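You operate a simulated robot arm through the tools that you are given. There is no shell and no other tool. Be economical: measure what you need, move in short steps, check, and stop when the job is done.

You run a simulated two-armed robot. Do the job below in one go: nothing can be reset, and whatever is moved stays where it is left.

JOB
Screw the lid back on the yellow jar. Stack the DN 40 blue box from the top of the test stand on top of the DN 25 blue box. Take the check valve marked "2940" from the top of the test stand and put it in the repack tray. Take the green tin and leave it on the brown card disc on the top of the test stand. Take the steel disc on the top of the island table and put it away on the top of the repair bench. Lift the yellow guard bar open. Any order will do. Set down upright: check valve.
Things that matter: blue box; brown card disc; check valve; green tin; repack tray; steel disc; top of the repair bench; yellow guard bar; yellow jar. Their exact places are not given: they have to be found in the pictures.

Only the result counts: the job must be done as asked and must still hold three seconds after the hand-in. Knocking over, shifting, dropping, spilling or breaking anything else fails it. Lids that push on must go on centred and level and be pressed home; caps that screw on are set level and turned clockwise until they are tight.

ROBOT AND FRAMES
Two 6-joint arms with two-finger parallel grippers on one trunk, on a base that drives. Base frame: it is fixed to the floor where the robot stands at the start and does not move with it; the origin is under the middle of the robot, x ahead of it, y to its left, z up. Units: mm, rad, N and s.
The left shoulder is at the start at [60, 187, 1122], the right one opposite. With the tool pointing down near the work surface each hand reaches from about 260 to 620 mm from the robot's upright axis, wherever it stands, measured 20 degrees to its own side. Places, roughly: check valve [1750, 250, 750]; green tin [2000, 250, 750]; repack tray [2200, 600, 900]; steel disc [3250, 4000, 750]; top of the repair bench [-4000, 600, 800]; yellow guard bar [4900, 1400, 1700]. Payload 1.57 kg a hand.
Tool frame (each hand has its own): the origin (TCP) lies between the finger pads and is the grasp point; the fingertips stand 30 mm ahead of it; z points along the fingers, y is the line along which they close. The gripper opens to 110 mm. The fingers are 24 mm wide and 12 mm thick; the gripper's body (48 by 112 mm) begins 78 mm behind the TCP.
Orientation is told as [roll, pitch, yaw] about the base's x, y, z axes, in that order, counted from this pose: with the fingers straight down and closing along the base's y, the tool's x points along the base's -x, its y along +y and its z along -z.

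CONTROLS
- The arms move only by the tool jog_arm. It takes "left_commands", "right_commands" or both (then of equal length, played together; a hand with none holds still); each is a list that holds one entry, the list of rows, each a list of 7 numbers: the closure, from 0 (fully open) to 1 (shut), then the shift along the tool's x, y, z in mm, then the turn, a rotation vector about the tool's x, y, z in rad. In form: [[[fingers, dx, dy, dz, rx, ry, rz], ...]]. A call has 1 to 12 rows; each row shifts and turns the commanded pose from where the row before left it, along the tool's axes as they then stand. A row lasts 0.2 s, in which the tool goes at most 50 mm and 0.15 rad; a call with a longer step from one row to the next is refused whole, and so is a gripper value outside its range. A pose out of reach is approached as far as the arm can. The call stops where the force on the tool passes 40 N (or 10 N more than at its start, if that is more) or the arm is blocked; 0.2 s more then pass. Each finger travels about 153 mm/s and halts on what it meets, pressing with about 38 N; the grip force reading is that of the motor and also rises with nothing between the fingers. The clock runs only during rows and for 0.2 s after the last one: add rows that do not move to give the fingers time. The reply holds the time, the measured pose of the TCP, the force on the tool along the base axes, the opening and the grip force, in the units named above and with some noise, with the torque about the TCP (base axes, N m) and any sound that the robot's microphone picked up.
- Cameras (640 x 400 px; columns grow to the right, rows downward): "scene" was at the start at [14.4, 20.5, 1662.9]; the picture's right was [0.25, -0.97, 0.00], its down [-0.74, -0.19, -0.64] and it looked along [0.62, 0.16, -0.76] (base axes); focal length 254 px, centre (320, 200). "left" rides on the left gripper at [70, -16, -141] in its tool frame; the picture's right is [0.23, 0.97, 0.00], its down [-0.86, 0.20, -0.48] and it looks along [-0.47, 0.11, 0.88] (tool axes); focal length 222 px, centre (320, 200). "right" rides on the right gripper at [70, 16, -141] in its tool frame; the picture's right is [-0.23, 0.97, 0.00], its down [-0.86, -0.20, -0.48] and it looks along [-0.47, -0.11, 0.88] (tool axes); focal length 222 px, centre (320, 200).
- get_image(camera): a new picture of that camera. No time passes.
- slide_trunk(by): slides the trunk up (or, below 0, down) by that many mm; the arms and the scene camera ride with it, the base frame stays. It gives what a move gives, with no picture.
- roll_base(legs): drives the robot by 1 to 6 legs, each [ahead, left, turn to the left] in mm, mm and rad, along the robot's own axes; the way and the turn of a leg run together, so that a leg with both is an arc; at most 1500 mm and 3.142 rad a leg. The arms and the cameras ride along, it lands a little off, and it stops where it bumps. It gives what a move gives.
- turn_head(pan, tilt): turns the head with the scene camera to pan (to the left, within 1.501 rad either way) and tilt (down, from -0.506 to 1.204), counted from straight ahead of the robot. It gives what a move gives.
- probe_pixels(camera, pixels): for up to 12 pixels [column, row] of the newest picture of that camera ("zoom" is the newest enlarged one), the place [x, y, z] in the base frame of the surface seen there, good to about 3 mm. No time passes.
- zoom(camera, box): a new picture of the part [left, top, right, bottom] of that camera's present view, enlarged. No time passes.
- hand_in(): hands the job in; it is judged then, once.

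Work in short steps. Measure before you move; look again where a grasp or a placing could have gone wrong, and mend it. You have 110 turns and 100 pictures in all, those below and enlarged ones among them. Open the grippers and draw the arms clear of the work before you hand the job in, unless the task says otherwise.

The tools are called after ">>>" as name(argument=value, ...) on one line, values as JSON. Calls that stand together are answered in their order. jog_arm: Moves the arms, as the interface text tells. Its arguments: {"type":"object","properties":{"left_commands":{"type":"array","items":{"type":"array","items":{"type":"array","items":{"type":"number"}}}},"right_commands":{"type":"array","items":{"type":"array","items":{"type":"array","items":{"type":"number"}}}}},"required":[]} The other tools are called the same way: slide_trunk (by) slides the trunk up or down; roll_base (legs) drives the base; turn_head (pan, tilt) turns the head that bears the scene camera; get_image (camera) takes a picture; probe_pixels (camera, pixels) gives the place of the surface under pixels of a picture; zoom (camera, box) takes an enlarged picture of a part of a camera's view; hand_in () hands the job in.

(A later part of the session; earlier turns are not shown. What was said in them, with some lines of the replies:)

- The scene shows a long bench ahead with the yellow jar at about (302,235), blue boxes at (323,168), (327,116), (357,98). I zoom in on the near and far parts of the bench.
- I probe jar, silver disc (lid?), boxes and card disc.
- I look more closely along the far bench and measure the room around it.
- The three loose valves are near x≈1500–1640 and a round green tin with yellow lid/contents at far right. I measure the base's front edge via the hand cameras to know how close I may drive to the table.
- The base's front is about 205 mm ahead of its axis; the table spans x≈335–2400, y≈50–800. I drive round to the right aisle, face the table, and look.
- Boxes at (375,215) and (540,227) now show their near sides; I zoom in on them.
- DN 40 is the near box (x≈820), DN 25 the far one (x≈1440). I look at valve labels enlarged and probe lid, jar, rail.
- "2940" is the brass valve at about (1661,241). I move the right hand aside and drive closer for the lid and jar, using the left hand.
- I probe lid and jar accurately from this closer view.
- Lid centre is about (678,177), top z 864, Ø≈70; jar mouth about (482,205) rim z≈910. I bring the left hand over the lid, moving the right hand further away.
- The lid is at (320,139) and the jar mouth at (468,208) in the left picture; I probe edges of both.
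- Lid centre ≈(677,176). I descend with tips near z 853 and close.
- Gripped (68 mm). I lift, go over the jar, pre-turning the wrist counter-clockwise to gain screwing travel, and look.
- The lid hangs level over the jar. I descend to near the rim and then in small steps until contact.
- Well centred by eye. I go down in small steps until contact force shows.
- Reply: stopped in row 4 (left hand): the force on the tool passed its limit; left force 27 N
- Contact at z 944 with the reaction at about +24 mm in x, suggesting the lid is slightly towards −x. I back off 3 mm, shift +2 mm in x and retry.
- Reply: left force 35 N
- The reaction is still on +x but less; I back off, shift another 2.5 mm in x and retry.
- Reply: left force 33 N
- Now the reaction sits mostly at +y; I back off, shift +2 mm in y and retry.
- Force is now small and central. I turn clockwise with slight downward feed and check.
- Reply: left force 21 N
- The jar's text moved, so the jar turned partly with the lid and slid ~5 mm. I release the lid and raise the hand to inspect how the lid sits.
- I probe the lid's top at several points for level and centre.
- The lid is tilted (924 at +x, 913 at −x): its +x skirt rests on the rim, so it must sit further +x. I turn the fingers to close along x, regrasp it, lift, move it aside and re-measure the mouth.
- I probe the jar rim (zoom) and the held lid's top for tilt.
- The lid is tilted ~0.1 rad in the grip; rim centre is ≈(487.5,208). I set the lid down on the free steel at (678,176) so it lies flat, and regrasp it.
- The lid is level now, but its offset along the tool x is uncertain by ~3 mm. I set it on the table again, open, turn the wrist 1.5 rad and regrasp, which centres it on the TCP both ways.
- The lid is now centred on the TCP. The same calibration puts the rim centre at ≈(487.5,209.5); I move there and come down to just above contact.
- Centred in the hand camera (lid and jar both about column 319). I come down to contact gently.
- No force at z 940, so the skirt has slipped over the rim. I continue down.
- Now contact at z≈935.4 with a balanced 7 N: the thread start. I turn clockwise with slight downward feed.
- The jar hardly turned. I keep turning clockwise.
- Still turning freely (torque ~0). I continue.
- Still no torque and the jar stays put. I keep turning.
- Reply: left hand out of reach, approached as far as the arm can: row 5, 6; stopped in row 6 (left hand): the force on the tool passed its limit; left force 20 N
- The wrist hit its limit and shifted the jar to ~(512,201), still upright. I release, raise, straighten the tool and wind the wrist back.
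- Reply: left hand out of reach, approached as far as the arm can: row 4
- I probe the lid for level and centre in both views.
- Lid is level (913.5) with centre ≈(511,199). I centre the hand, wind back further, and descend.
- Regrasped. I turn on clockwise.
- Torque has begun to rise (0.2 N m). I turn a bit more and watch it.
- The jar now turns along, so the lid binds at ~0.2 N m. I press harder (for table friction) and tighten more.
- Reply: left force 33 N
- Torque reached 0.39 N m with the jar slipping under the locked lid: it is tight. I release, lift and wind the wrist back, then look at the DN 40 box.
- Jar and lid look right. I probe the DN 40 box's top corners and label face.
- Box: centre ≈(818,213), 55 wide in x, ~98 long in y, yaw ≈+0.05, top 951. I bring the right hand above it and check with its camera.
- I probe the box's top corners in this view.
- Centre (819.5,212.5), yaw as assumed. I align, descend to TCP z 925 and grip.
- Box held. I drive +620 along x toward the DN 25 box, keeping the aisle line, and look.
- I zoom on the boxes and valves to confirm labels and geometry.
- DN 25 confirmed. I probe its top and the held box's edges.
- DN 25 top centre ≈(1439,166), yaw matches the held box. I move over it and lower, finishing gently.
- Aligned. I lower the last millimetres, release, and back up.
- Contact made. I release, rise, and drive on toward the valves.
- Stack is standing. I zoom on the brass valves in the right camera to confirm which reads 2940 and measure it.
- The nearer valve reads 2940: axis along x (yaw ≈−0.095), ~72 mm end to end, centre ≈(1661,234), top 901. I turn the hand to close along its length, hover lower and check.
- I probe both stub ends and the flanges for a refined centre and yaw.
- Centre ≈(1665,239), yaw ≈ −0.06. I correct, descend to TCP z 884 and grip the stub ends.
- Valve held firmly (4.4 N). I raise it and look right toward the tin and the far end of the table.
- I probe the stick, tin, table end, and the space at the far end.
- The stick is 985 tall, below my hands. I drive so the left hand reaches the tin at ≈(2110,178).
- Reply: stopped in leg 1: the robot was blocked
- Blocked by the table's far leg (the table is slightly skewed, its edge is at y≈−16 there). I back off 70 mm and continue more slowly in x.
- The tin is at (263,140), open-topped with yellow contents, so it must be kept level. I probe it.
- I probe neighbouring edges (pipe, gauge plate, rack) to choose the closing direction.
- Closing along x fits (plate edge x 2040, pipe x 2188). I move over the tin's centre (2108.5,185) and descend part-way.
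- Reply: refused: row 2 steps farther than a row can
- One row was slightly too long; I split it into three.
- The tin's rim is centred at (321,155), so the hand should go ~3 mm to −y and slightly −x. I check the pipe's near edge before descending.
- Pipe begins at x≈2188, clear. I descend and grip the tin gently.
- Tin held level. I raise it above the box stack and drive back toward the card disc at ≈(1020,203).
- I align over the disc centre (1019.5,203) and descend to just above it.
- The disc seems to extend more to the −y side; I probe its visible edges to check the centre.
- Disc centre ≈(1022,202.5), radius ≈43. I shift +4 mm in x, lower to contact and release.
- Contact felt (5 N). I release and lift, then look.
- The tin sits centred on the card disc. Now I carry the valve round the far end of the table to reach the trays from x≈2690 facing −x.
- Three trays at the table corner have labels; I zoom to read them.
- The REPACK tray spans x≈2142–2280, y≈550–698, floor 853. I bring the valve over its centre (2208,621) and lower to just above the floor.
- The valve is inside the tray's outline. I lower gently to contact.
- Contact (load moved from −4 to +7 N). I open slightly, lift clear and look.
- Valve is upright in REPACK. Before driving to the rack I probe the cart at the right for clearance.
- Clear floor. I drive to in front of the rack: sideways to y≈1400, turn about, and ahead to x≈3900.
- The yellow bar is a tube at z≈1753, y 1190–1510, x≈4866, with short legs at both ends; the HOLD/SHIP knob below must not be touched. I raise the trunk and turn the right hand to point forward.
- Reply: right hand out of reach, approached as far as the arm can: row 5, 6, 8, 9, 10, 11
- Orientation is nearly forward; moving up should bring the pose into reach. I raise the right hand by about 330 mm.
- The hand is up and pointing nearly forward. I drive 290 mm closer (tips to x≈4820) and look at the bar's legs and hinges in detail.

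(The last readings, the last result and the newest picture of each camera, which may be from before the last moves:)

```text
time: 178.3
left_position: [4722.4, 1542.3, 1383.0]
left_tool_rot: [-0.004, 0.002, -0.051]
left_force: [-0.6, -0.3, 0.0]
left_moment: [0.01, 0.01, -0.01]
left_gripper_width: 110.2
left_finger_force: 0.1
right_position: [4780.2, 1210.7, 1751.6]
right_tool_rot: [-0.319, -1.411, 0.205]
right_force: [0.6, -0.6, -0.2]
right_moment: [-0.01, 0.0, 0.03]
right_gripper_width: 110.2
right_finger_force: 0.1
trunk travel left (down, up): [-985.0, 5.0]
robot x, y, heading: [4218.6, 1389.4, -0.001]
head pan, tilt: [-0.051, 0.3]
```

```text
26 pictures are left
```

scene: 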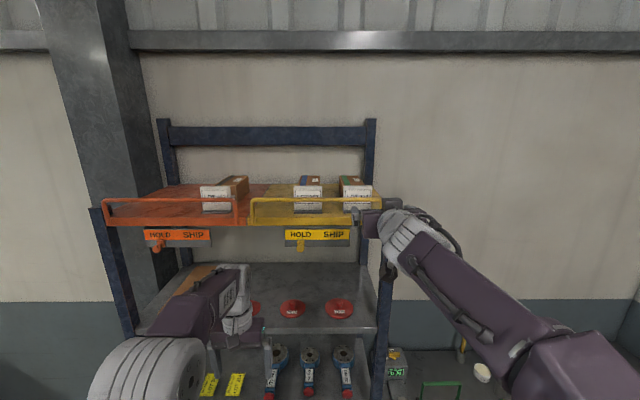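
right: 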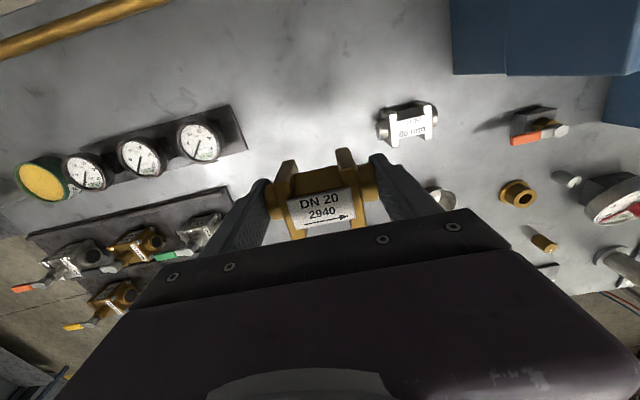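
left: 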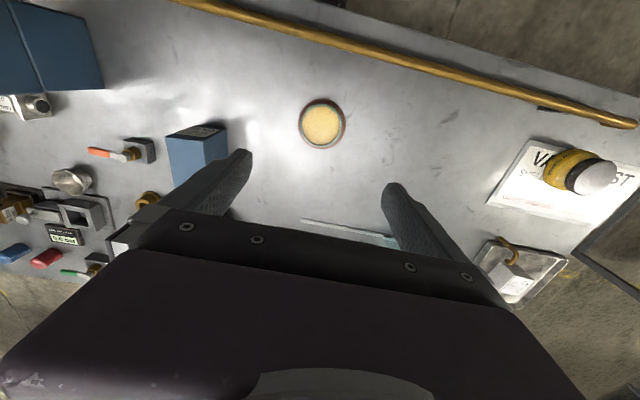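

>>> zoom(camera="scene", box=[230, 165, 390, 265])

>>> get_image(camera="right")

```text
4.00 times, centred on (310, 215) of scene
```

zoom: 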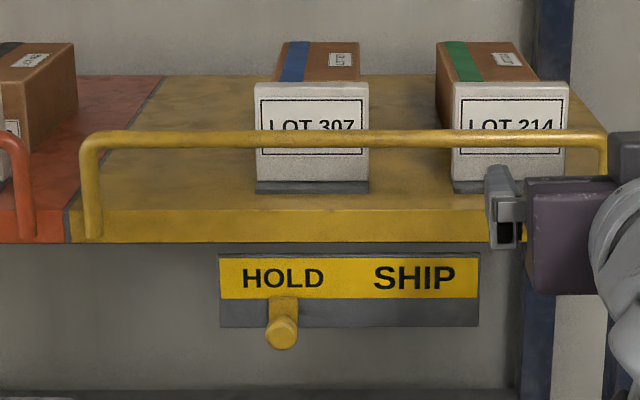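

```text
24 pictures are left
```

right: 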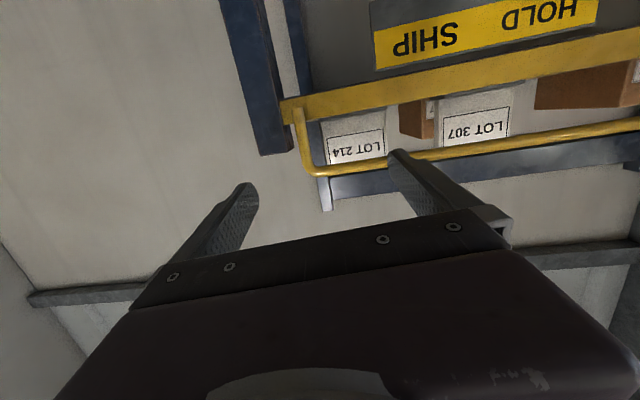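

The bar is an inverted U mounted on the shelf's front lip. I straighten the tool, drop it to fork height (z≈1728) and centre it at y≈1350, still short of the bar.

>>> jog_arm(right_commands=[[[0, 0, 0, 0, -0.058, -0.075, 0], [0, 0, 0, 0, -0.057, -0.075, 0], [0, 0, 40, 0, 0, 0, 0], [0, 0, 40, 0, 0, 0, 0], [0, 0, 40, 0, 0, 0, 0], [0, 12, 19, 0, 0, 0, 0], [0, 12, 0, 0, 0, 0, 0], [0, 0, 0, 0, 0, 0, 0]]])

>>> get_image(camera="right")

```text
time: 180.1
left_position: [4722.8, 1542.1, 1383.2]
left_tool_rot: [-0.003, 0.002, -0.051]
left_force: [-0.1, 0.6, 0.2]
left_moment: [0.02, -0.01, -0.03]
left_gripper_width: 110.0
left_finger_force: 0.1
right_position: [4786.0, 1346.3, 1726.2]
right_tool_rot: [-0.875, -1.517, 0.83]
right_force: [0.2, 0.4, -0.7]
right_moment: [0.01, 0.0, 0.02]
right_gripper_width: 109.8
right_finger_force: 0.1
right hand out of reach, approached as far as the arm can: row 2
trunk travel left (down, up): [-985.0, 5.0]
robot x, y, heading: [4210.9, 1383.9, -0.0]
head pan, tilt: [-0.051, 0.3]
```

```text
23 pictures are left
```

right: 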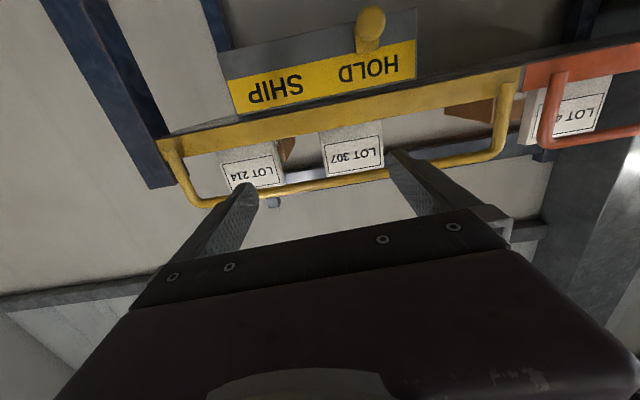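

The tool points straight at the bar below the tube. I probe the tube, lip and box faces in this view before inserting.

>>> probe_pixels(camera="right", pixels=[[330, 184], [280, 192], [375, 176], [340, 122], [255, 172], [355, 150], [505, 95], [180, 165]])

```text
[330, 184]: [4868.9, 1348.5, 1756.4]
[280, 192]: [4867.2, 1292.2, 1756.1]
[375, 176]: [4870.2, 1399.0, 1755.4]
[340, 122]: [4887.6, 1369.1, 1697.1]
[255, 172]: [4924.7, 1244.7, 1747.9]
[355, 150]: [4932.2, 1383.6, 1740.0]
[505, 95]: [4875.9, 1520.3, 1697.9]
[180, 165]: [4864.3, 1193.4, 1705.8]
```

I insert the open fingers under the tube (tips to x≈4888), then lift 25 mm in steps.

>>> jog_arm(right_commands=[[[0, 0, 0, 30, 0, 0, 0], [0, 0, 0, 30, 0, 0, 0], [0, 0, 0, 12, 0, 0, 0], [0, 0, 0, 0, 0, 0, 0], [0, -5, 0, 0, 0, 0, 0], [0, -5, 0, 0, 0, 0, 0], [0, -5, 0, 0, 0, 0, 0], [0, -5, 0, 0, 0, 0, 0], [0, -5, 0, 0, 0, 0, 0]]])

>>> zoom(camera="scene", box=[230, 165, 390, 265])

```text
time: 182.0
left_position: [4722.6, 1540.7, 1383.2]
left_tool_rot: [0.0, 0.002, -0.05]
left_force: [-0.3, -0.2, 0.3]
left_moment: [-0.02, 0.0, 0.0]
left_gripper_width: 110.3
left_finger_force: 0.0
right_position: [4861.5, 1343.9, 1736.5]
right_tool_rot: [-0.59, -1.508, 0.544]
right_force: [-2.5, -2.2, -6.0]
right_moment: [0.42, 0.06, -0.2]
right_gripper_width: 109.9
right_finger_force: 0.0
trunk travel left (down, up): [-985.0, 5.0]
robot x, y, heading: [4211.8, 1382.9, -0.005]
head pan, tilt: [-0.051, 0.3]
stopped in row 9 (right hand): the force on the tool passed its limit (the readings are from after the stop); the commanded pose is now the measured one
```

```text
4.00 times, centred on (310, 215) of scene
```

zoom: 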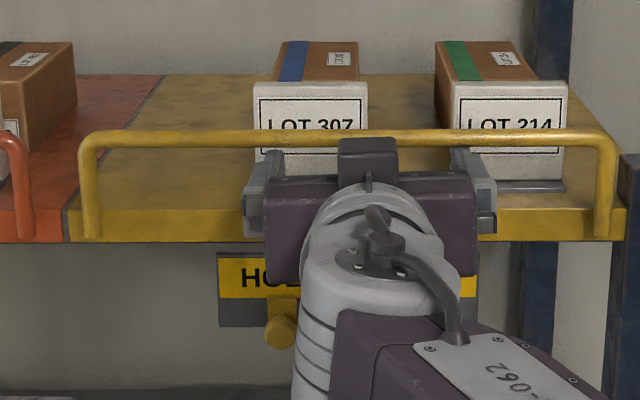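

The lift met a 40 N spike just at contact (z 1736.5); the step may have been too abrupt. I try again in 1 mm steps.

>>> jog_arm(right_commands=[[[0, -1, 0, 0, 0, 0, 0], [0, -1, 0, 0, 0, 0, 0], [0, -1, 0, 0, 0, 0, 0], [0, -1, 0, 0, 0, 0, 0], [0, -1, 0, 0, 0, 0, 0], [0, -1, 0, 0, 0, 0, 0], [0, -1, 0, 0, 0, 0, 0], [0, -1, 0, 0, 0, 0, 0], [0, -1, 0, 0, 0, 0, 0], [0, -1, 0, 0, 0, 0, 0]]])

```text
time: 183.1
left_position: [4723.3, 1540.6, 1382.5]
left_tool_rot: [-0.001, 0.001, -0.05]
left_force: [0.5, -0.5, -1.4]
left_moment: [-0.02, -0.01, 0.05]
left_gripper_width: 110.1
left_finger_force: 0.0
right_position: [4861.8, 1343.2, 1734.2]
right_tool_rot: [-0.497, -1.499, 0.449]
right_force: [-2.8, -0.8, -6.4]
right_moment: [0.41, -0.01, -0.16]
right_gripper_width: 110.2
right_finger_force: 0.1
trunk travel left (down, up): [-985.0, 5.0]
robot x, y, heading: [4211.0, 1385.9, -0.004]
head pan, tilt: [-0.051, 0.3]
stopped in row 5 (right hand): the force on the tool passed its limit (the readings are from after the stop); the commanded pose is now the measured one
```

The bar is rigid straight upward, so it must swing on its legs. I back out, and roll the hand 90° with a narrower opening so that I can clamp the tube and feel which way it turns.

>>> jog_arm(right_commands=[[[0, 6, 0, 0, 0, 0, 0], [0, 0, 0, -40, 0, 0, 0], [0, 0, 0, -45, 0, 0, 0], [0.55, 0, 0, 0, -0.05, -0.06, 0], [0.55, 0, 0, 0, 0, 0, -0.15], [0.55, 0, 0, 0, 0, 0, -0.15], [0.55, 0, 0, 0, 0, 0, -0.15], [0.55, 0, 0, 0, 0, 0, -0.15], [0.55, 0, 0, 0, 0, 0, -0.15], [0.55, 0, 0, 0, 0, 0, -0.15], [0.55, 0, 0, 0, 0, 0, -0.15], [0.55, 0, 0, 0, 0, 0, -0.15]]])

>>> jog_arm(right_commands=[[[0.55, 0, 0, 0, 0, 0, -0.15], [0.55, 0, 0, 0, 0, 0, -0.15], [0.55, 0, 0, 0, 0, 0, -0.071], [0.55, 0, 0, 0, 0, 0, 0]]])

>>> get_image(camera="scene")

>>> get_image(camera="right")

```text
time: 185.7
left_position: [4723.8, 1541.3, 1382.5]
left_tool_rot: [-0.001, 0.004, -0.05]
left_force: [0.0, 1.5, -0.4]
left_moment: [0.03, -0.03, -0.03]
left_gripper_width: 110.1
left_finger_force: 0.1
right_position: [4777.7, 1348.5, 1734.9]
right_tool_rot: [-1.568, -0.333, 1.575]
right_force: [0.2, 0.3, 0.2]
right_moment: [-0.02, 0.01, -0.02]
right_gripper_width: 49.2
right_finger_force: 0.0
trunk travel left (down, up): [-985.0, 5.0]
robot x, y, heading: [4209.1, 1382.8, 0.001]
head pan, tilt: [-0.051, 0.3]
```

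```text
time: 186.7
left_position: [4722.2, 1540.9, 1382.4]
left_tool_rot: [-0.003, 0.003, -0.05]
left_force: [0.5, -0.3, 0.0]
left_moment: [-0.01, 0.0, 0.02]
left_gripper_width: 109.8
left_finger_force: 0.0
right_position: [4776.0, 1347.5, 1735.3]
right_tool_rot: [-1.569, 0.035, 1.574]
right_force: [0.4, 0.1, 0.4]
right_moment: [-0.02, -0.03, 0.0]
right_gripper_width: 49.8
right_finger_force: 0.1
trunk travel left (down, up): [-985.0, 5.0]
robot x, y, heading: [4215.3, 1385.4, 0.001]
head pan, tilt: [-0.051, 0.3]
```

```text
21 pictures are left
```

scene: 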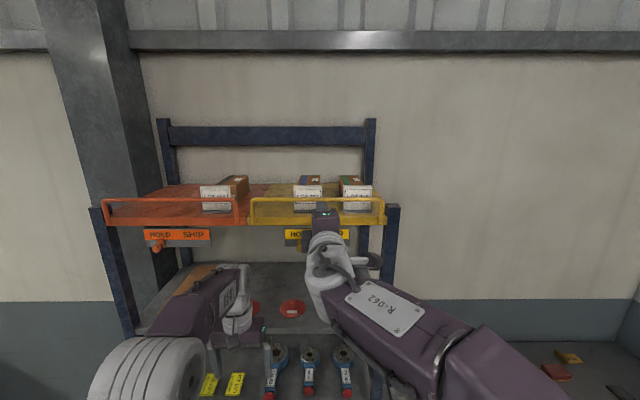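

```text
20 pictures are left
```

right: 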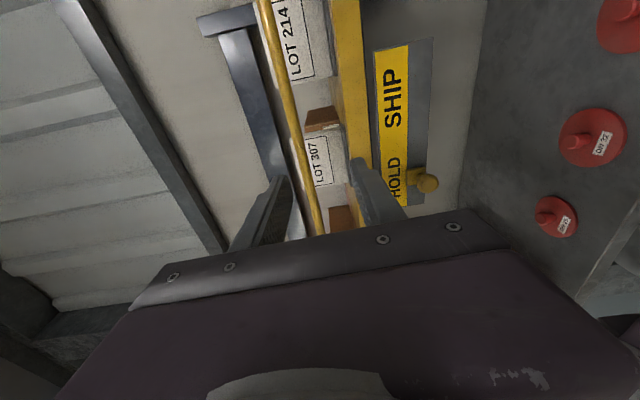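

Clean orientation now. I raise 18 mm, go forward 88 mm, clamp the tube, then test a small pull toward me.

>>> jog_arm(right_commands=[[[0.55, 0, -18, 0, 0, 0, 0], [0.55, 0, 0, 40, 0, 0, 0], [0.55, 0, 0, 35, 0, 0, 0], [0.55, 0, 0, 13, 0, 0, 0], [0.55, 0, 0, 0, 0, 0, 0], [1, 0, 0, 0, 0, 0, 0], [1, 0, 0, 0, 0, 0, 0], [1, 0, 0, 0, 0, 0, 0]]])

>>> jog_arm(right_commands=[[[1, 0, 0, -3, 0, 0, 0], [1, 0, 0, -3, 0, 0, 0], [1, 0, 0, -3, 0, 0, 0], [1, 0, 0, -3, 0, 0, 0]]])

>>> zoom(camera="scene", box=[230, 165, 390, 265])

```text
time: 188.5
left_position: [4721.2, 1541.3, 1383.5]
left_tool_rot: [0.0, 0.002, -0.05]
left_force: [-0.2, 0.2, 0.4]
left_moment: [0.04, -0.01, -0.01]
left_gripper_width: 109.5
left_finger_force: 0.0
right_position: [4863.6, 1349.0, 1754.7]
right_tool_rot: [-1.57, 0.034, 1.575]
right_force: [-1.6, 0.0, 0.1]
right_moment: [0.74, 0.0, 0.02]
right_gripper_width: 11.9
right_finger_force: 29.6
trunk travel left (down, up): [-985.0, 5.0]
robot x, y, heading: [4214.0, 1385.2, -0.001]
head pan, tilt: [-0.051, 0.3]
```

```text
time: 189.5
left_position: [4721.8, 1541.3, 1382.3]
left_tool_rot: [-0.003, 0.003, -0.051]
left_force: [0.6, -0.5, 0.1]
left_moment: [0.02, 0.01, 0.0]
left_gripper_width: 109.9
left_finger_force: 0.0
right_position: [4852.2, 1347.9, 1754.2]
right_tool_rot: [-1.569, 0.034, 1.575]
right_force: [0.2, 0.4, 6.1]
right_moment: [0.69, -0.18, 0.04]
right_gripper_width: 12.1
right_finger_force: 29.6
trunk travel left (down, up): [-985.0, 5.0]
robot x, y, heading: [4211.9, 1385.0, -0.006]
head pan, tilt: [-0.051, 0.3]
```

```text
4.00 times, centred on (310, 215) of scene
```

zoom: 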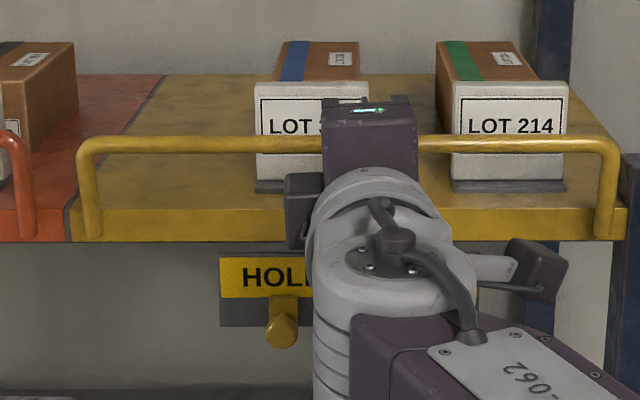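

The bar swings outward easily on its leg pivots (tube moved with the pull). I loosen to a cage around the tube and follow the arc (pivot ≈(4868,1699), r≈55) outward.

>>> jog_arm(right_commands=[[[0.875, 0, 1.8, -6.3, 0, 0, 0], [0.875, 0, 2.7, -6.6, 0, 0, 0], [0.875, 0, 3.3, -5.7, 0, 0, 0], [0.875, 0, 3.9, -5.3, 0, 0, 0], [0.875, 0, 4.6, -4.8, 0, 0, 0], [0.875, 0, 5.0, -4.2, 0, 0, 0], [0.875, 0, 5.6, -3.6, 0, 0, 0], [0.875, 0, 6.0, -2.9, 0, 0, 0], [0.875, 0, 6.2, -2.1, 0, 0, 0], [0.875, 0, 6.4, -1.4, 0, 0, 0], [0.875, 0, 6.6, -0.6, 0, 0, 0]]])

>>> zoom(camera="scene", box=[230, 165, 390, 265])

```text
time: 191.9
left_position: [4721.5, 1541.5, 1382.4]
left_tool_rot: [-0.001, 0.001, -0.051]
left_force: [-0.3, 0.7, 0.2]
left_moment: [-0.01, -0.01, -0.02]
left_gripper_width: 110.1
left_finger_force: 0.1
right_position: [4809.3, 1348.3, 1700.9]
right_tool_rot: [-1.569, 0.034, 1.576]
right_force: [0.7, -0.9, -1.4]
right_moment: [-0.02, 0.0, 0.0]
right_gripper_width: 14.4
right_finger_force: 0.3
trunk travel left (down, up): [-985.0, 5.0]
robot x, y, heading: [4215.0, 1385.1, -0.003]
head pan, tilt: [-0.051, 0.3]
```

```text
4.00 times, centred on (310, 215) of scene
```

zoom: 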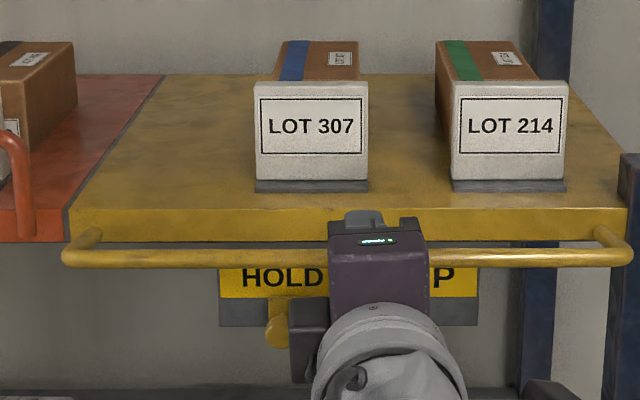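

The bar is now swung out to horizontal. I open a little and withdraw to see where it settles.

>>> jog_arm(right_commands=[[[0.7, 0, 0, 0, 0, 0, 0], [0.7, 0, 0, 0, 0, 0, 0], [0.7, 0, 0, -40, 0, 0, 0], [0.7, 0, 0, -45, 0, 0, 0], [0.7, 0, 0, 0, 0, 0, 0], [0.7, 0, 0, 0, 0, 0, 0]]])

>>> zoom(camera="scene", box=[230, 165, 390, 265])

```text
time: 193.3
left_position: [4724.6, 1542.7, 1381.5]
left_tool_rot: [0.0, 0.004, -0.05]
left_force: [0.8, 0.0, -0.2]
left_moment: [0.01, 0.01, 0.0]
left_gripper_width: 109.9
left_finger_force: 0.1
right_position: [4727.1, 1346.8, 1698.3]
right_tool_rot: [-1.569, 0.036, 1.574]
right_force: [-0.6, -0.2, -0.3]
right_moment: [0.02, -0.01, -0.02]
right_gripper_width: 32.6
right_finger_force: 0.1
trunk travel left (down, up): [-985.0, 5.0]
robot x, y, heading: [4215.1, 1384.9, 0.001]
head pan, tilt: [-0.051, 0.3]
```

```text
4.00 times, centred on (310, 215) of scene
```

zoom: 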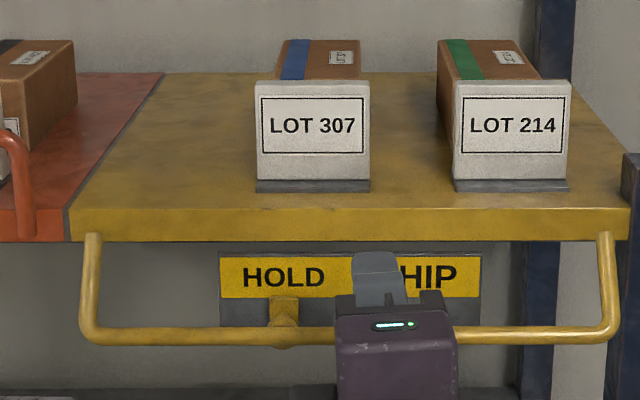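

The bar hangs fully open. I back away from the rack, lower the trunk, and look left toward the island table for the steel disc.

>>> roll_base(legs=[[-900, 0, 0], [0, 800, 1.571]])

>>> slide_trunk(by=-235)

>>> turn_head(pan=0.0, tilt=0.5)

>>> get_image(camera="scene")

```text
time: 201.9
left_position: [2661.8, 2404.5, 1383.5]
left_tool_rot: [-0.001, 0.001, 1.509]
left_force: [-0.4, 1.0, 0.6]
left_moment: [0.01, 0.02, 0.01]
left_gripper_width: 109.8
left_finger_force: 0.0
right_position: [2858.0, 2404.2, 1699.9]
right_tool_rot: [-1.57, 0.031, 3.136]
right_force: [0.1, -0.6, 0.7]
right_moment: [-0.03, -0.02, 0.04]
right_gripper_width: 33.2
right_finger_force: 0.0
trunk travel left (down, up): [-985.0, 5.0]
robot x, y, heading: [2809.9, 1895.0, 1.562]
head pan, tilt: [-0.051, 0.3]
cut short: leg 2
```

```text
time: 204.4
left_position: [2659.6, 2405.3, 1148.3]
left_tool_rot: [-0.001, 0.002, 1.509]
left_force: [-0.4, -0.1, -0.5]
left_moment: [0.01, 0.01, 0.02]
left_gripper_width: 110.0
left_finger_force: 0.1
right_position: [2854.5, 2404.1, 1464.9]
right_tool_rot: [-1.567, 0.033, 3.134]
right_force: [0.6, -0.1, -0.2]
right_moment: [-0.03, 0.01, -0.02]
right_gripper_width: 33.0
right_finger_force: 0.1
trunk travel left (down, up): [-750.0, 240.0]
robot x, y, heading: [2810.5, 1898.1, 1.562]
head pan, tilt: [-0.051, 0.3]
```

```text
time: 205.1
left_position: [2659.4, 2404.6, 1147.6]
left_tool_rot: [-0.002, 0.002, 1.509]
left_force: [0.9, -0.3, -1.0]
left_moment: [-0.04, 0.04, -0.01]
left_gripper_width: 110.0
left_finger_force: 0.0
right_position: [2855.7, 2404.2, 1464.1]
right_tool_rot: [-1.57, 0.032, 3.136]
right_force: [-0.5, -0.6, 0.1]
right_moment: [0.0, -0.02, -0.02]
right_gripper_width: 32.8
right_finger_force: 0.1
trunk travel left (down, up): [-750.0, 240.0]
robot x, y, heading: [2814.9, 1894.3, 1.559]
head pan, tilt: [0.0, 0.499]
```

```text
16 pictures are left
```

scene: 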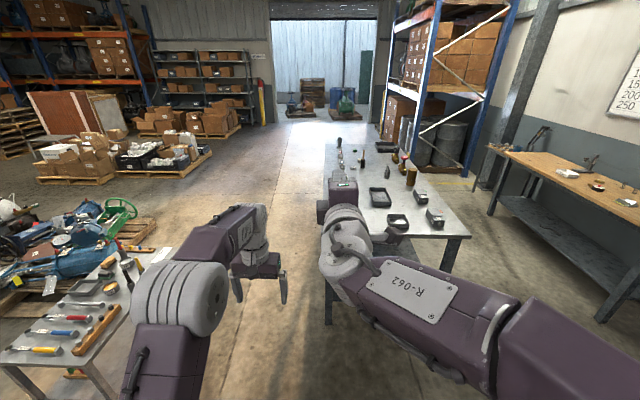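

The island table is at the right; I zoom on it to find the steel disc and probe some points.

>>> zoom(camera="scene", box=[315, 130, 475, 245])

>>> probe_pixels(camera="scene", pixels=[[471, 237], [325, 147], [395, 146], [326, 225], [380, 195], [435, 217], [390, 160], [330, 300], [397, 220], [120, 270]])

```text
3.48 times, centred on (395, 188) of scene
```

zoom: 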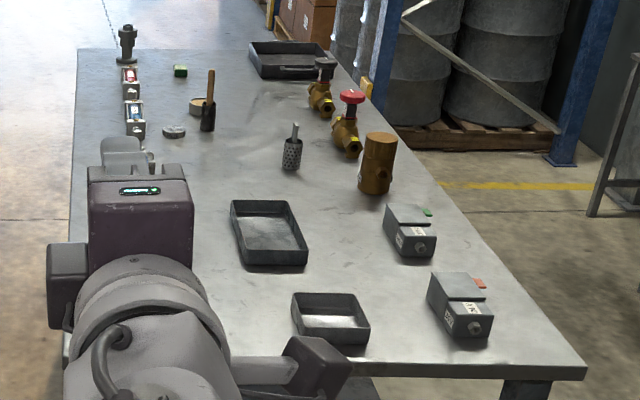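

```text
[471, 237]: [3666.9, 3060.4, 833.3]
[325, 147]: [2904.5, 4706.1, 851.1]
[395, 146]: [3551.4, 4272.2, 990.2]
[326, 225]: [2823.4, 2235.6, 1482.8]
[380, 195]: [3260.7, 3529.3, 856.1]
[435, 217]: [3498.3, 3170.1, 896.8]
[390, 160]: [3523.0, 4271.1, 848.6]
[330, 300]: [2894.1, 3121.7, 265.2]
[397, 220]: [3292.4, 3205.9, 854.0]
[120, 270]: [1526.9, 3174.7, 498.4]
```

I probe the grey disc at zoom (173,131) and its neighbours.

>>> probe_pixels(camera="zoom", pixels=[[173, 129], [163, 129], [185, 129], [197, 106], [133, 120], [208, 118], [172, 136]])

>>> roll_base(legs=[[0, 200, 0], [1300, 0, 0], [740, 0, 0], [0, 0, -1.56]])

>>> turn_head(pan=0.1, tilt=0.75)

>>> get_image(camera="scene")

```text
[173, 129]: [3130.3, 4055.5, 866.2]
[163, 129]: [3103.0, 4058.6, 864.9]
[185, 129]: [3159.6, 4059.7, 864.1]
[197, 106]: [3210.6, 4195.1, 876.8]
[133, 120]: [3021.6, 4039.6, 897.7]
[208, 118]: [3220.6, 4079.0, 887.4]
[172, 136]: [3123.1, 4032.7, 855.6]
```

```text
time: 218.2
left_position: [2736.8, 4497.3, 1147.8]
left_tool_rot: [-0.002, 0.003, 1.021]
left_force: [0.1, 0.5, -0.1]
left_moment: [-0.03, -0.03, -0.02]
left_gripper_width: 110.2
left_finger_force: 0.1
right_position: [2907.4, 4402.9, 1465.3]
right_tool_rot: [-1.569, 0.034, 2.647]
right_force: [-1.0, -0.5, 0.2]
right_moment: [0.01, 0.02, -0.03]
right_gripper_width: 33.1
right_finger_force: 0.1
trunk travel left (down, up): [-750.0, 240.0]
robot x, y, heading: [2631.4, 3971.7, 1.07]
head pan, tilt: [0.0, 0.499]
stopped in leg 4: the robot was blocked; the commanded pose is now the measured one
```

```text
time: 219.0
left_position: [2737.4, 4496.7, 1147.6]
left_tool_rot: [-0.001, 0.004, 1.021]
left_force: [0.5, 0.9, -0.6]
left_moment: [-0.04, -0.01, 0.0]
left_gripper_width: 109.9
left_finger_force: 0.1
right_position: [2909.2, 4404.4, 1464.8]
right_tool_rot: [-1.568, 0.036, 2.646]
right_force: [-0.6, -0.1, 0.4]
right_moment: [-0.02, 0.0, 0.0]
right_gripper_width: 32.8
right_finger_force: 0.0
trunk travel left (down, up): [-750.0, 240.0]
robot x, y, heading: [2629.8, 3973.4, 1.072]
head pan, tilt: [0.099, 0.75]
```

```text
14 pictures are left
```

scene: 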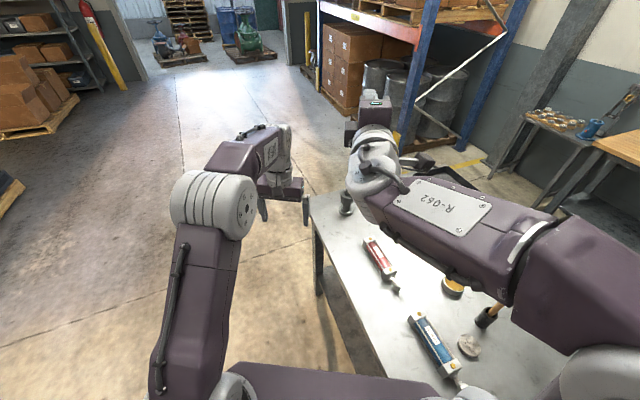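

A base corner touched the table while turning. I back off 85 mm, finish the turn and approach squarely.

>>> roll_base(legs=[[-45, 85, 0], [0, 0, -1.072], [95, 0, 0]])

>>> get_image(camera="left")

```text
time: 223.6
left_position: [3138.0, 4130.5, 1148.1]
left_tool_rot: [0.0, 0.0, -0.053]
left_force: [0.3, 0.6, 0.3]
left_moment: [-0.04, 0.0, -0.03]
left_gripper_width: 109.9
left_finger_force: 0.1
right_position: [3137.8, 3935.0, 1465.3]
right_tool_rot: [-1.57, 0.036, 1.573]
right_force: [-1.1, 0.0, -0.6]
right_moment: [-0.03, 0.02, -0.02]
right_gripper_width: 33.0
right_finger_force: 0.1
trunk travel left (down, up): [-750.0, 240.0]
robot x, y, heading: [2626.1, 3975.3, -0.003]
head pan, tilt: [0.099, 0.75]
```

```text
13 pictures are left
```

left: 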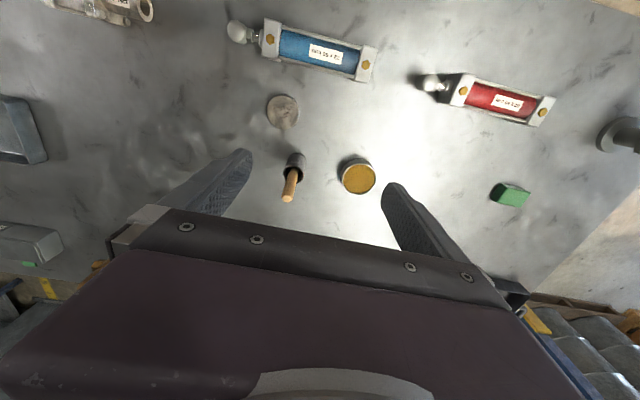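

The disc is at (283,111) in the left view, with free space on both sides along y. I probe it and neighbours.

>>> probe_pixels(camera="left", pixels=[[283, 111], [269, 111], [297, 111], [283, 98], [283, 125], [275, 122], [294, 152], [365, 60]])

>>> zoom(camera="left", box=[240, 70, 340, 170])

```text
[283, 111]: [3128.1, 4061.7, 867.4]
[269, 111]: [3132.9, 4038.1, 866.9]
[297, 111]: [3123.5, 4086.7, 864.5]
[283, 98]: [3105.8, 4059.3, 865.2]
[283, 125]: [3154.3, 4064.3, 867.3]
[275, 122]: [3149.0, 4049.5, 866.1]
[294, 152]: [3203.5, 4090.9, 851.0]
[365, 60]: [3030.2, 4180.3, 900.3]
```

```text
4.00 times, centred on (290, 120) of left
```

zoom: 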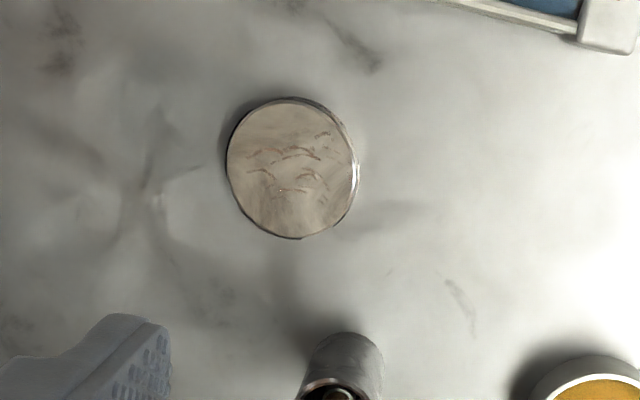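

Disc centre ≈(3131,4062), top 866. I move over, descend to TCP z 883, and grip; then lift and look.

>>> jog_arm(left_commands=[[[0, 1.7, -34.4, 0, 0, 0, 0], [0, 1.7, -34.4, 0, 0, 0, 0], [0, 0, 0, 45, 0, 0, 0], [0, 0, 0, 45, 0, 0, 0], [0, 0, 0, 45, 0, 0, 0], [0, 0, 0, 45, 0, 0, 0], [0, 0, 0, 45, 0, 0, 0], [0, 0, 0, 28, 0, 0, 0], [0, 0, 0, 10, 0, 0, 0], [0, 0, 0, 1.5, 0, 0, 0], [0, 0, 0, 0, 0, 0, 0]]])

>>> jog_arm(left_commands=[[[1, 0, 0, 0, 0, 0, 0], [1, 0, 0, 0, 0, 0, 0], [1, 0, 0, 0, 0, 0, 0], [1, 0, 0, -30, 0, 0, 0], [1, 0, 0, -45, 0, 0, 0], [1, 0, 0, -45, 0, 0, 0], [1, 0, 0, -45, 0, 0, 0], [1, 0, 0, -45, 0, 0, 0], [1, 0, 0, 0, 0, 0, 0]]])

>>> get_image(camera="left")

```text
time: 226.0
left_position: [3131.7, 4061.6, 883.8]
left_tool_rot: [-0.002, 0.004, -0.053]
left_force: [0.2, 0.3, 0.1]
left_moment: [0.02, -0.01, 0.03]
left_gripper_width: 110.1
left_finger_force: 0.0
right_position: [3140.2, 3934.1, 1466.1]
right_tool_rot: [-1.569, 0.034, 1.573]
right_force: [-0.2, 0.3, -0.3]
right_moment: [0.0, 0.01, 0.03]
right_gripper_width: 32.9
right_finger_force: 0.1
trunk travel left (down, up): [-750.0, 240.0]
robot x, y, heading: [2630.8, 3972.2, -0.008]
head pan, tilt: [0.099, 0.75]
```

```text
time: 228.0
left_position: [3135.5, 4062.7, 1091.6]
left_tool_rot: [-0.001, 0.005, -0.052]
left_force: [0.2, -0.5, -3.5]
left_moment: [0.03, 0.0, -0.03]
left_gripper_width: 56.5
left_finger_force: 38.1
right_position: [3142.9, 3934.5, 1465.1]
right_tool_rot: [-1.566, 0.032, 1.572]
right_force: [0.4, 0.5, 0.4]
right_moment: [0.01, 0.02, 0.0]
right_gripper_width: 33.1
right_finger_force: 0.1
trunk travel left (down, up): [-750.0, 240.0]
robot x, y, heading: [2631.2, 3970.9, -0.008]
head pan, tilt: [0.099, 0.75]
```

```text
11 pictures are left
```

left: 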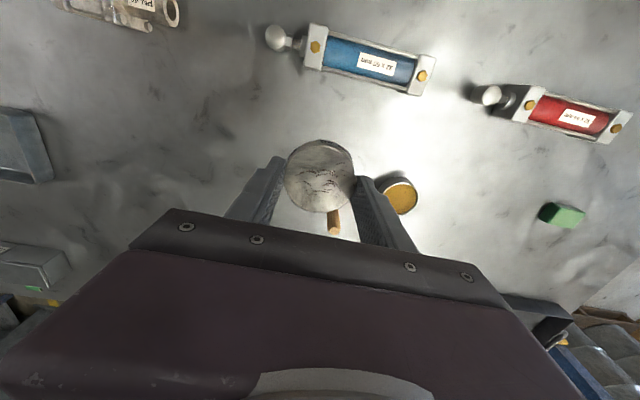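

Disc held. I drive to open floor, turn about, and go over to the right-hand aisle (y≈−400), which I know is clear.

>>> roll_base(legs=[[-40, 0, 0], [0, -1400, 0], [0, -640, 0], [0, 0, 3.13], [0, 1500, 0], [0, 830, 0]])

```text
time: 256.8
left_position: [2081.3, -440.6, 1092.2]
left_tool_rot: [0.0, 0.003, 3.093]
left_force: [0.5, 0.0, -2.7]
left_moment: [-0.01, 0.0, 0.04]
left_gripper_width: 56.3
left_finger_force: 38.3
right_position: [2072.2, -311.8, 1464.5]
right_tool_rot: [-1.569, 0.033, -1.564]
right_force: [-0.4, -1.0, -0.4]
right_moment: [0.03, 0.0, 0.03]
right_gripper_width: 32.9
right_finger_force: 0.0
trunk travel left (down, up): [-750.0, 240.0]
robot x, y, heading: [2584.7, -348.0, -3.141]
head pan, tilt: [0.099, 0.75]
```

Heading is exact. I drive 3 m along the aisle, then look ahead.

>>> roll_base(legs=[[1500, 60, 0], [1450, 0, 0]])

>>> turn_head(pan=-0.15, tilt=0.35)

>>> get_image(camera="scene")

```text
refused: leg 1 is longer than a leg can be; nothing moved
```

```text
time: 257.7
left_position: [2079.6, -441.0, 1092.0]
left_tool_rot: [-0.002, 0.0, 3.094]
left_force: [0.7, 0.7, -3.1]
left_moment: [0.02, -0.01, 0.01]
left_gripper_width: 56.7
left_finger_force: 38.0
right_position: [2071.7, -314.1, 1463.5]
right_tool_rot: [-1.569, 0.033, -1.564]
right_force: [-0.2, 0.6, 0.0]
right_moment: [-0.02, 0.04, 0.02]
right_gripper_width: 33.0
right_finger_force: 0.0
trunk travel left (down, up): [-750.0, 240.0]
robot x, y, heading: [2584.1, -352.4, -3.138]
head pan, tilt: [-0.15, 0.351]
```

```text
10 pictures are left
```

scene: 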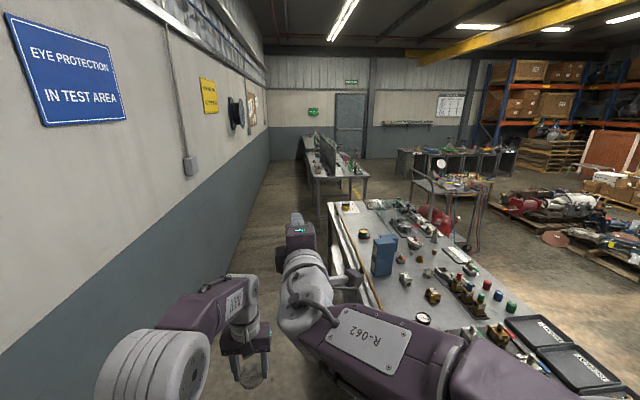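

One leg was a hair too long. The aisle ahead is clear; I probe the repair bench at (335,165) before driving.

>>> probe_pixels(camera="scene", pixels=[[316, 178], [366, 177], [340, 178], [303, 140], [321, 206], [351, 203], [325, 165], [350, 165], [345, 203]])

>>> roll_base(legs=[[1450, 30, 0], [1450, 0, 0]])

>>> turn_head(pan=-0.15, tilt=0.4)

>>> get_image(camera="scene")

```text
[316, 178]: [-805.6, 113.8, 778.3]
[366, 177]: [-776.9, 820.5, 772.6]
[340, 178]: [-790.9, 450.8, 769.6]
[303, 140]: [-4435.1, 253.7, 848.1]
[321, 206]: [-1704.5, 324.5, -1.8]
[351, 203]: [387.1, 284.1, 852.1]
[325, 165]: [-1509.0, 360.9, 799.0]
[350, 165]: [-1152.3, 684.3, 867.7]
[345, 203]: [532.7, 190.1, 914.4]
```

```text
time: 271.8
left_position: [-845.8, -464.6, 1093.6]
left_tool_rot: [-0.001, 0.001, 3.085]
left_force: [0.3, -0.3, -3.0]
left_moment: [-0.02, 0.03, 0.0]
left_gripper_width: 56.5
left_finger_force: 37.4
right_position: [-853.3, -336.3, 1465.1]
right_tool_rot: [-1.569, 0.034, -1.57]
right_force: [0.3, 0.4, -1.0]
right_moment: [0.01, -0.04, -0.01]
right_gripper_width: 32.9
right_finger_force: 0.1
trunk travel left (down, up): [-750.0, 240.0]
robot x, y, heading: [-338.2, -374.4, 3.138]
head pan, tilt: [-0.15, 0.351]
```

```text
time: 272.4
left_position: [-848.2, -464.5, 1092.5]
left_tool_rot: [0.001, 0.001, 3.086]
left_force: [-0.1, -0.8, -2.8]
left_moment: [-0.01, 0.02, -0.04]
left_gripper_width: 56.5
left_finger_force: 38.0
right_position: [-853.9, -336.9, 1465.3]
right_tool_rot: [-1.568, 0.033, -1.571]
right_force: [0.2, 0.0, -0.3]
right_moment: [-0.01, 0.02, 0.02]
right_gripper_width: 33.1
right_finger_force: 0.0
trunk travel left (down, up): [-750.0, 240.0]
robot x, y, heading: [-343.4, -378.3, 3.136]
head pan, tilt: [-0.15, 0.4]
```

```text
9 pictures are left
```

scene: 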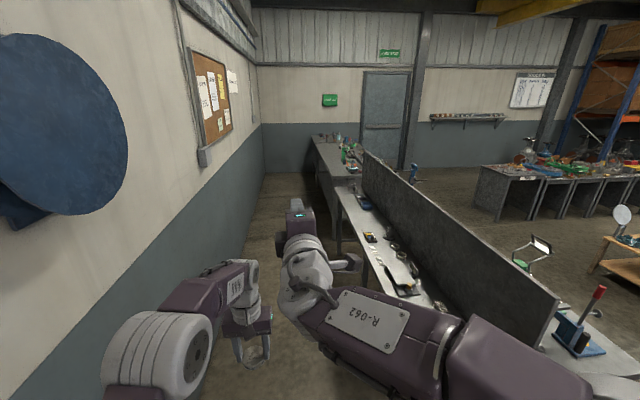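

A divider bench begins at x≈−800; the end bench at (330,155) fits the given place (−4000,600). I zoom and probe it.

>>> zoom(camera="scene", box=[290, 120, 430, 215])

>>> probe_pixels(camera="scene", pixels=[[315, 140], [325, 165], [330, 183], [345, 185], [322, 150], [335, 160], [340, 215], [395, 290], [270, 180], [303, 180], [365, 160], [440, 300]])

```text
4.21 times, centred on (360, 168) of scene
```

zoom: 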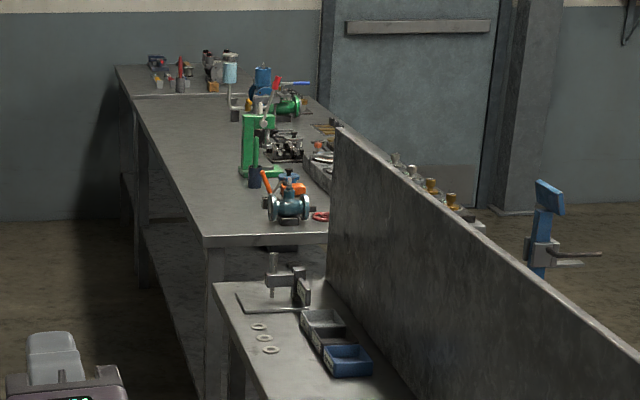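

```text
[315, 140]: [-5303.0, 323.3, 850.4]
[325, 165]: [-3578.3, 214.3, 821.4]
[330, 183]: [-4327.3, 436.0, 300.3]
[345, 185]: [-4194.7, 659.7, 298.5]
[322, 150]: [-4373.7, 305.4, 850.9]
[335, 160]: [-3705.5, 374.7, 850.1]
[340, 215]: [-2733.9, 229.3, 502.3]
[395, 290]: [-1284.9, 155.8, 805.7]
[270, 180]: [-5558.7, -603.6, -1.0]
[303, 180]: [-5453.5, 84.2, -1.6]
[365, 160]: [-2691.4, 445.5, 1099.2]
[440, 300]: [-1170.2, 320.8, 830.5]
```

The bench top is at z≈850 with its front strip (y≈230–450) clear around x≈−4000. I drive down the aisle, turn to face it and approach.

>>> roll_base(legs=[[1450, 0, 0], [1450, 0, 0], [640, 0, 0], [0, 0, -1.565], [230, 0, 0]])

>>> turn_head(pan=0.15, tilt=0.8)

>>> get_image(camera="scene")

>>> get_image(camera="left")

```text
time: 294.7
left_position: [-3934.9, 357.6, 1092.6]
left_tool_rot: [-0.002, 0.002, 1.515]
left_force: [-0.3, 0.1, -2.8]
left_moment: [0.03, 0.0, -0.01]
left_gripper_width: 56.2
left_finger_force: 38.1
right_position: [-3807.9, 363.7, 1465.6]
right_tool_rot: [-1.571, 0.032, 3.14]
right_force: [0.9, -0.7, -0.1]
right_moment: [-0.04, -0.02, -0.02]
right_gripper_width: 33.1
right_finger_force: 0.1
trunk travel left (down, up): [-750.0, 240.0]
robot x, y, heading: [-3847.0, -143.4, 1.562]
head pan, tilt: [-0.15, 0.4]
```

```text
time: 295.5
left_position: [-3935.3, 360.2, 1092.3]
left_tool_rot: [-0.002, 0.003, 1.515]
left_force: [-0.5, 0.5, -3.1]
left_moment: [-0.02, -0.02, 0.0]
left_gripper_width: 56.6
left_finger_force: 37.9
right_position: [-3807.5, 367.6, 1464.8]
right_tool_rot: [-1.57, 0.034, 3.139]
right_force: [-0.5, 0.6, -0.5]
right_moment: [-0.02, 0.0, 0.03]
right_gripper_width: 32.6
right_finger_force: 0.0
trunk travel left (down, up): [-750.0, 240.0]
robot x, y, heading: [-3845.7, -145.3, 1.566]
head pan, tilt: [0.15, 0.799]
```

```text
7 pictures are left
```

scene: 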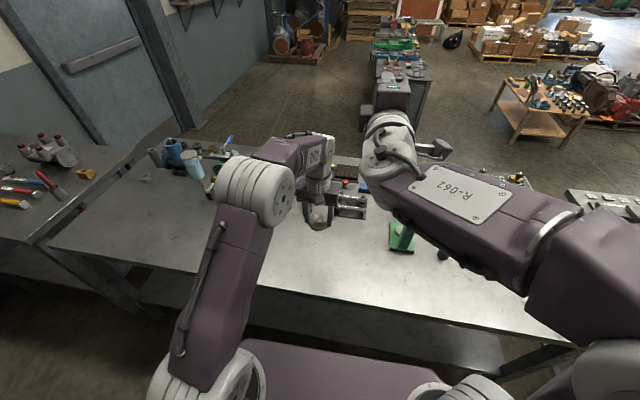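

```text
6 pictures are left
```

left: 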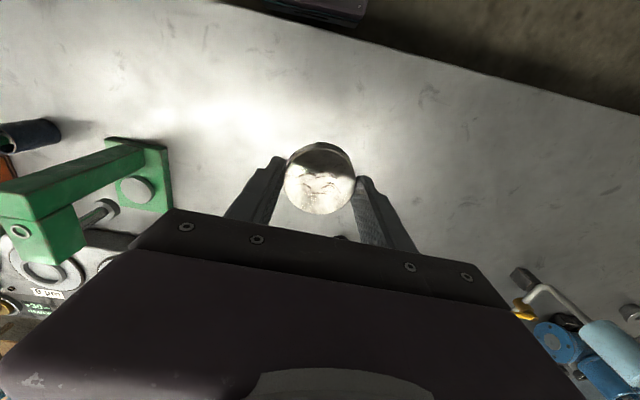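

The strip in front of the hand is bare. I probe the surface and then move 55 mm toward the edge and descend.

>>> probe_pixels(camera="left", pixels=[[320, 110], [320, 60], [260, 110], [390, 120], [320, 36], [150, 185], [345, 238], [320, 175]])

>>> jog_arm(left_commands=[[[1, 28, 10, 0, 0, 0, 0], [1, 28, 10, 0, 0, 0, 0], [1, 0, 0, 45, 0, 0, 0], [1, 0, 0, 45, 0, 0, 0], [1, 0, 0, 45, 0, 0, 0], [1, 0, 0, 0, 0, 0, 0]]])

>>> get_image(camera="left")

```text
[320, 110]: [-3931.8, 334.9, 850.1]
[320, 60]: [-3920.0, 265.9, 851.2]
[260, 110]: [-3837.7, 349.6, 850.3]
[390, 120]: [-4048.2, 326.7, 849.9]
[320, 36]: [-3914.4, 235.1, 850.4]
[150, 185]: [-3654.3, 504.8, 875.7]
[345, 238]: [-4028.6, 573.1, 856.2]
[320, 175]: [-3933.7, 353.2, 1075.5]
```

```text
time: 296.9
left_position: [-3959.4, 304.5, 955.9]
left_tool_rot: [0.0, 0.006, 1.514]
left_force: [0.4, 0.3, -2.8]
left_moment: [-0.05, 0.02, -0.01]
left_gripper_width: 56.3
left_finger_force: 37.6
right_position: [-3806.7, 366.2, 1465.4]
right_tool_rot: [-1.569, 0.033, 3.139]
right_force: [0.0, 0.7, 0.5]
right_moment: [-0.02, 0.02, -0.03]
right_gripper_width: 33.0
right_finger_force: 0.0
trunk travel left (down, up): [-750.0, 240.0]
robot x, y, heading: [-3849.5, -144.5, 1.566]
head pan, tilt: [0.15, 0.799]
```

```text
5 pictures are left
```

left: 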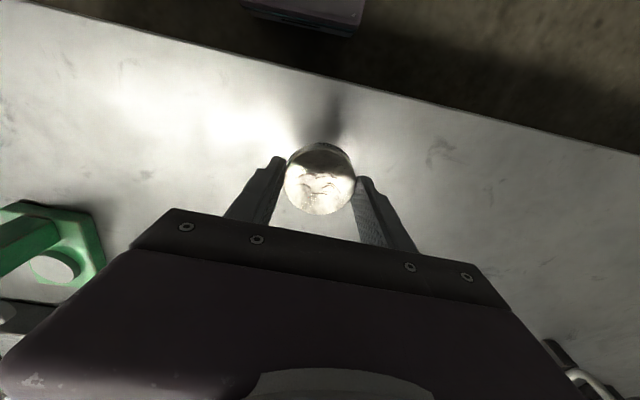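

Spot is clear, with ~80 mm to the edge. I lower to contact gently.

>>> jog_arm(left_commands=[[[1, 0, 0, 40, 0, 0, 0], [1, 0, 0, 24, 0, 0, 0], [1, 0, 0, 4, 0, 0, 0], [1, 0, 0, 1.5, 0, 0, 0], [1, 0, 0, 1, 0, 0, 0], [1, 0, 0, 1, 0, 0, 0], [1, 0, 0, 0.7, 0, 0, 0]]])

```text
time: 298.5
left_position: [-3957.9, 305.0, 885.9]
left_tool_rot: [-0.002, 0.003, 1.514]
left_force: [1.0, -0.4, -2.7]
left_moment: [0.03, 0.01, -0.01]
left_gripper_width: 56.4
left_finger_force: 38.1
right_position: [-3807.5, 366.6, 1465.8]
right_tool_rot: [-1.567, 0.034, 3.139]
right_force: [-0.3, 0.0, 0.0]
right_moment: [0.0, -0.03, 0.01]
right_gripper_width: 32.8
right_finger_force: 0.0
trunk travel left (down, up): [-750.0, 240.0]
robot x, y, heading: [-3850.0, -145.2, 1.563]
head pan, tilt: [0.15, 0.799]
```

Not yet touching (still carrying 2.7 N). I go on in 0.7 mm steps.

>>> jog_arm(left_commands=[[[1, 0, 0, 0.7, 0, 0, 0], [1, 0, 0, 0.7, 0, 0, 0], [1, 0, 0, 0.7, 0, 0, 0]]])

```text
time: 299.3
left_position: [-3958.5, 304.3, 884.0]
left_tool_rot: [-0.001, -0.001, 1.513]
left_force: [-1.6, 1.7, 4.1]
left_moment: [-0.09, 0.18, -0.04]
left_gripper_width: 56.3
left_finger_force: 37.6
right_position: [-3806.8, 364.2, 1465.9]
right_tool_rot: [-1.567, 0.034, 3.14]
right_force: [0.5, -0.3, -0.7]
right_moment: [-0.04, 0.04, 0.0]
right_gripper_width: 32.8
right_finger_force: 0.1
trunk travel left (down, up): [-750.0, 240.0]
robot x, y, heading: [-3850.2, -145.6, 1.561]
head pan, tilt: [0.15, 0.799]
```

The disc rests on the bench. I release, lift clear, open the right gripper, and check.

>>> jog_arm(left_commands=[[[0.3, 0, 0, 0, 0, 0, 0], [0.1, 0, 0, 0, 0, 0, 0], [0, 0, 0, 0, 0, 0, 0], [0, 0, 0, -30, 0, 0, 0], [0, 0, 0, -45, 0, 0, 0], [0, 0, 0, -45, 0, 0, 0], [0, 0, 0, -45, 0, 0, 0], [0, 0, 0, -45, 0, 0, 0]]], right_commands=[[[0, 0, 0, 0, 0, 0, 0], [0, 0, 0, 0, 0, 0, 0], [0, 0, 0, 0, 0, 0, 0], [0, 0, 0, 0, 0, 0, 0], [0, 0, 0, 0, 0, 0, 0], [0, 0, 0, 0, 0, 0, 0], [0, 0, 0, 0, 0, 0, 0], [0, 0, 0, 0, 0, 0, 0]]])

>>> get_image(camera="left")

```text
time: 301.1
left_position: [-3958.5, 300.7, 1094.5]
left_tool_rot: [0.0, 0.001, 1.514]
left_force: [-0.4, -0.2, 0.0]
left_moment: [0.0, 0.01, -0.02]
left_gripper_width: 110.0
left_finger_force: 0.0
right_position: [-3806.3, 364.5, 1466.4]
right_tool_rot: [-1.571, 0.033, 3.139]
right_force: [-0.1, -0.2, -0.3]
right_moment: [-0.01, -0.03, 0.01]
right_gripper_width: 110.1
right_finger_force: 0.0
trunk travel left (down, up): [-750.0, 240.0]
robot x, y, heading: [-3846.6, -146.7, 1.563]
head pan, tilt: [0.15, 0.799]
```

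```text
4 pictures are left
```

left: 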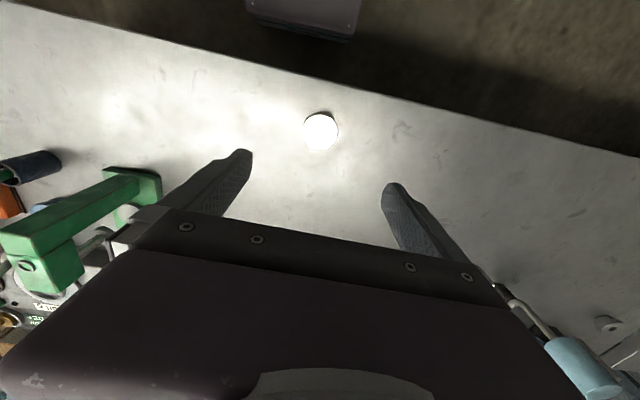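

The disc lies flat on the repair bench at (321,132), both grippers are open and the arms are clear. I hand in.

>>> hand_in()

```text
The job is handed in.
```

I handed the job in with all six parts attempted. The jar lid's tightness and the guard bar's open position are the two I could not fully confirm.

- **Jar lid:** It is on level and was turned clockwise until it locked at about 0.39 N m, when the jar began turning with it. While I was screwing it on, the jar slid about 30 mm across the test stand; it stayed upright.
- **Blue boxes:** DN 40 is stacked on DN 25 and looked aligned afterwards.
- **Check valve:** Valve 2940 is in the REPACK tray, resting the same way up as it was on the stand.
- **Green tin:** It is centred on the brown card disc and was kept level throughout.
- **Steel disc:** It lies flat on the repair bench, about 80 mm from the front edge.
- **Guard bar:** It would not move straight up. It swings outward on its legs, so I swung it out and down, and it now hangs fully open. I did not move the HOLD/SHIP knob under it, but the bar may now be resting against that knob.

The robot's base touched the test stand's far leg and the edge of the island table while driving. I saw nothing moved or knocked over.
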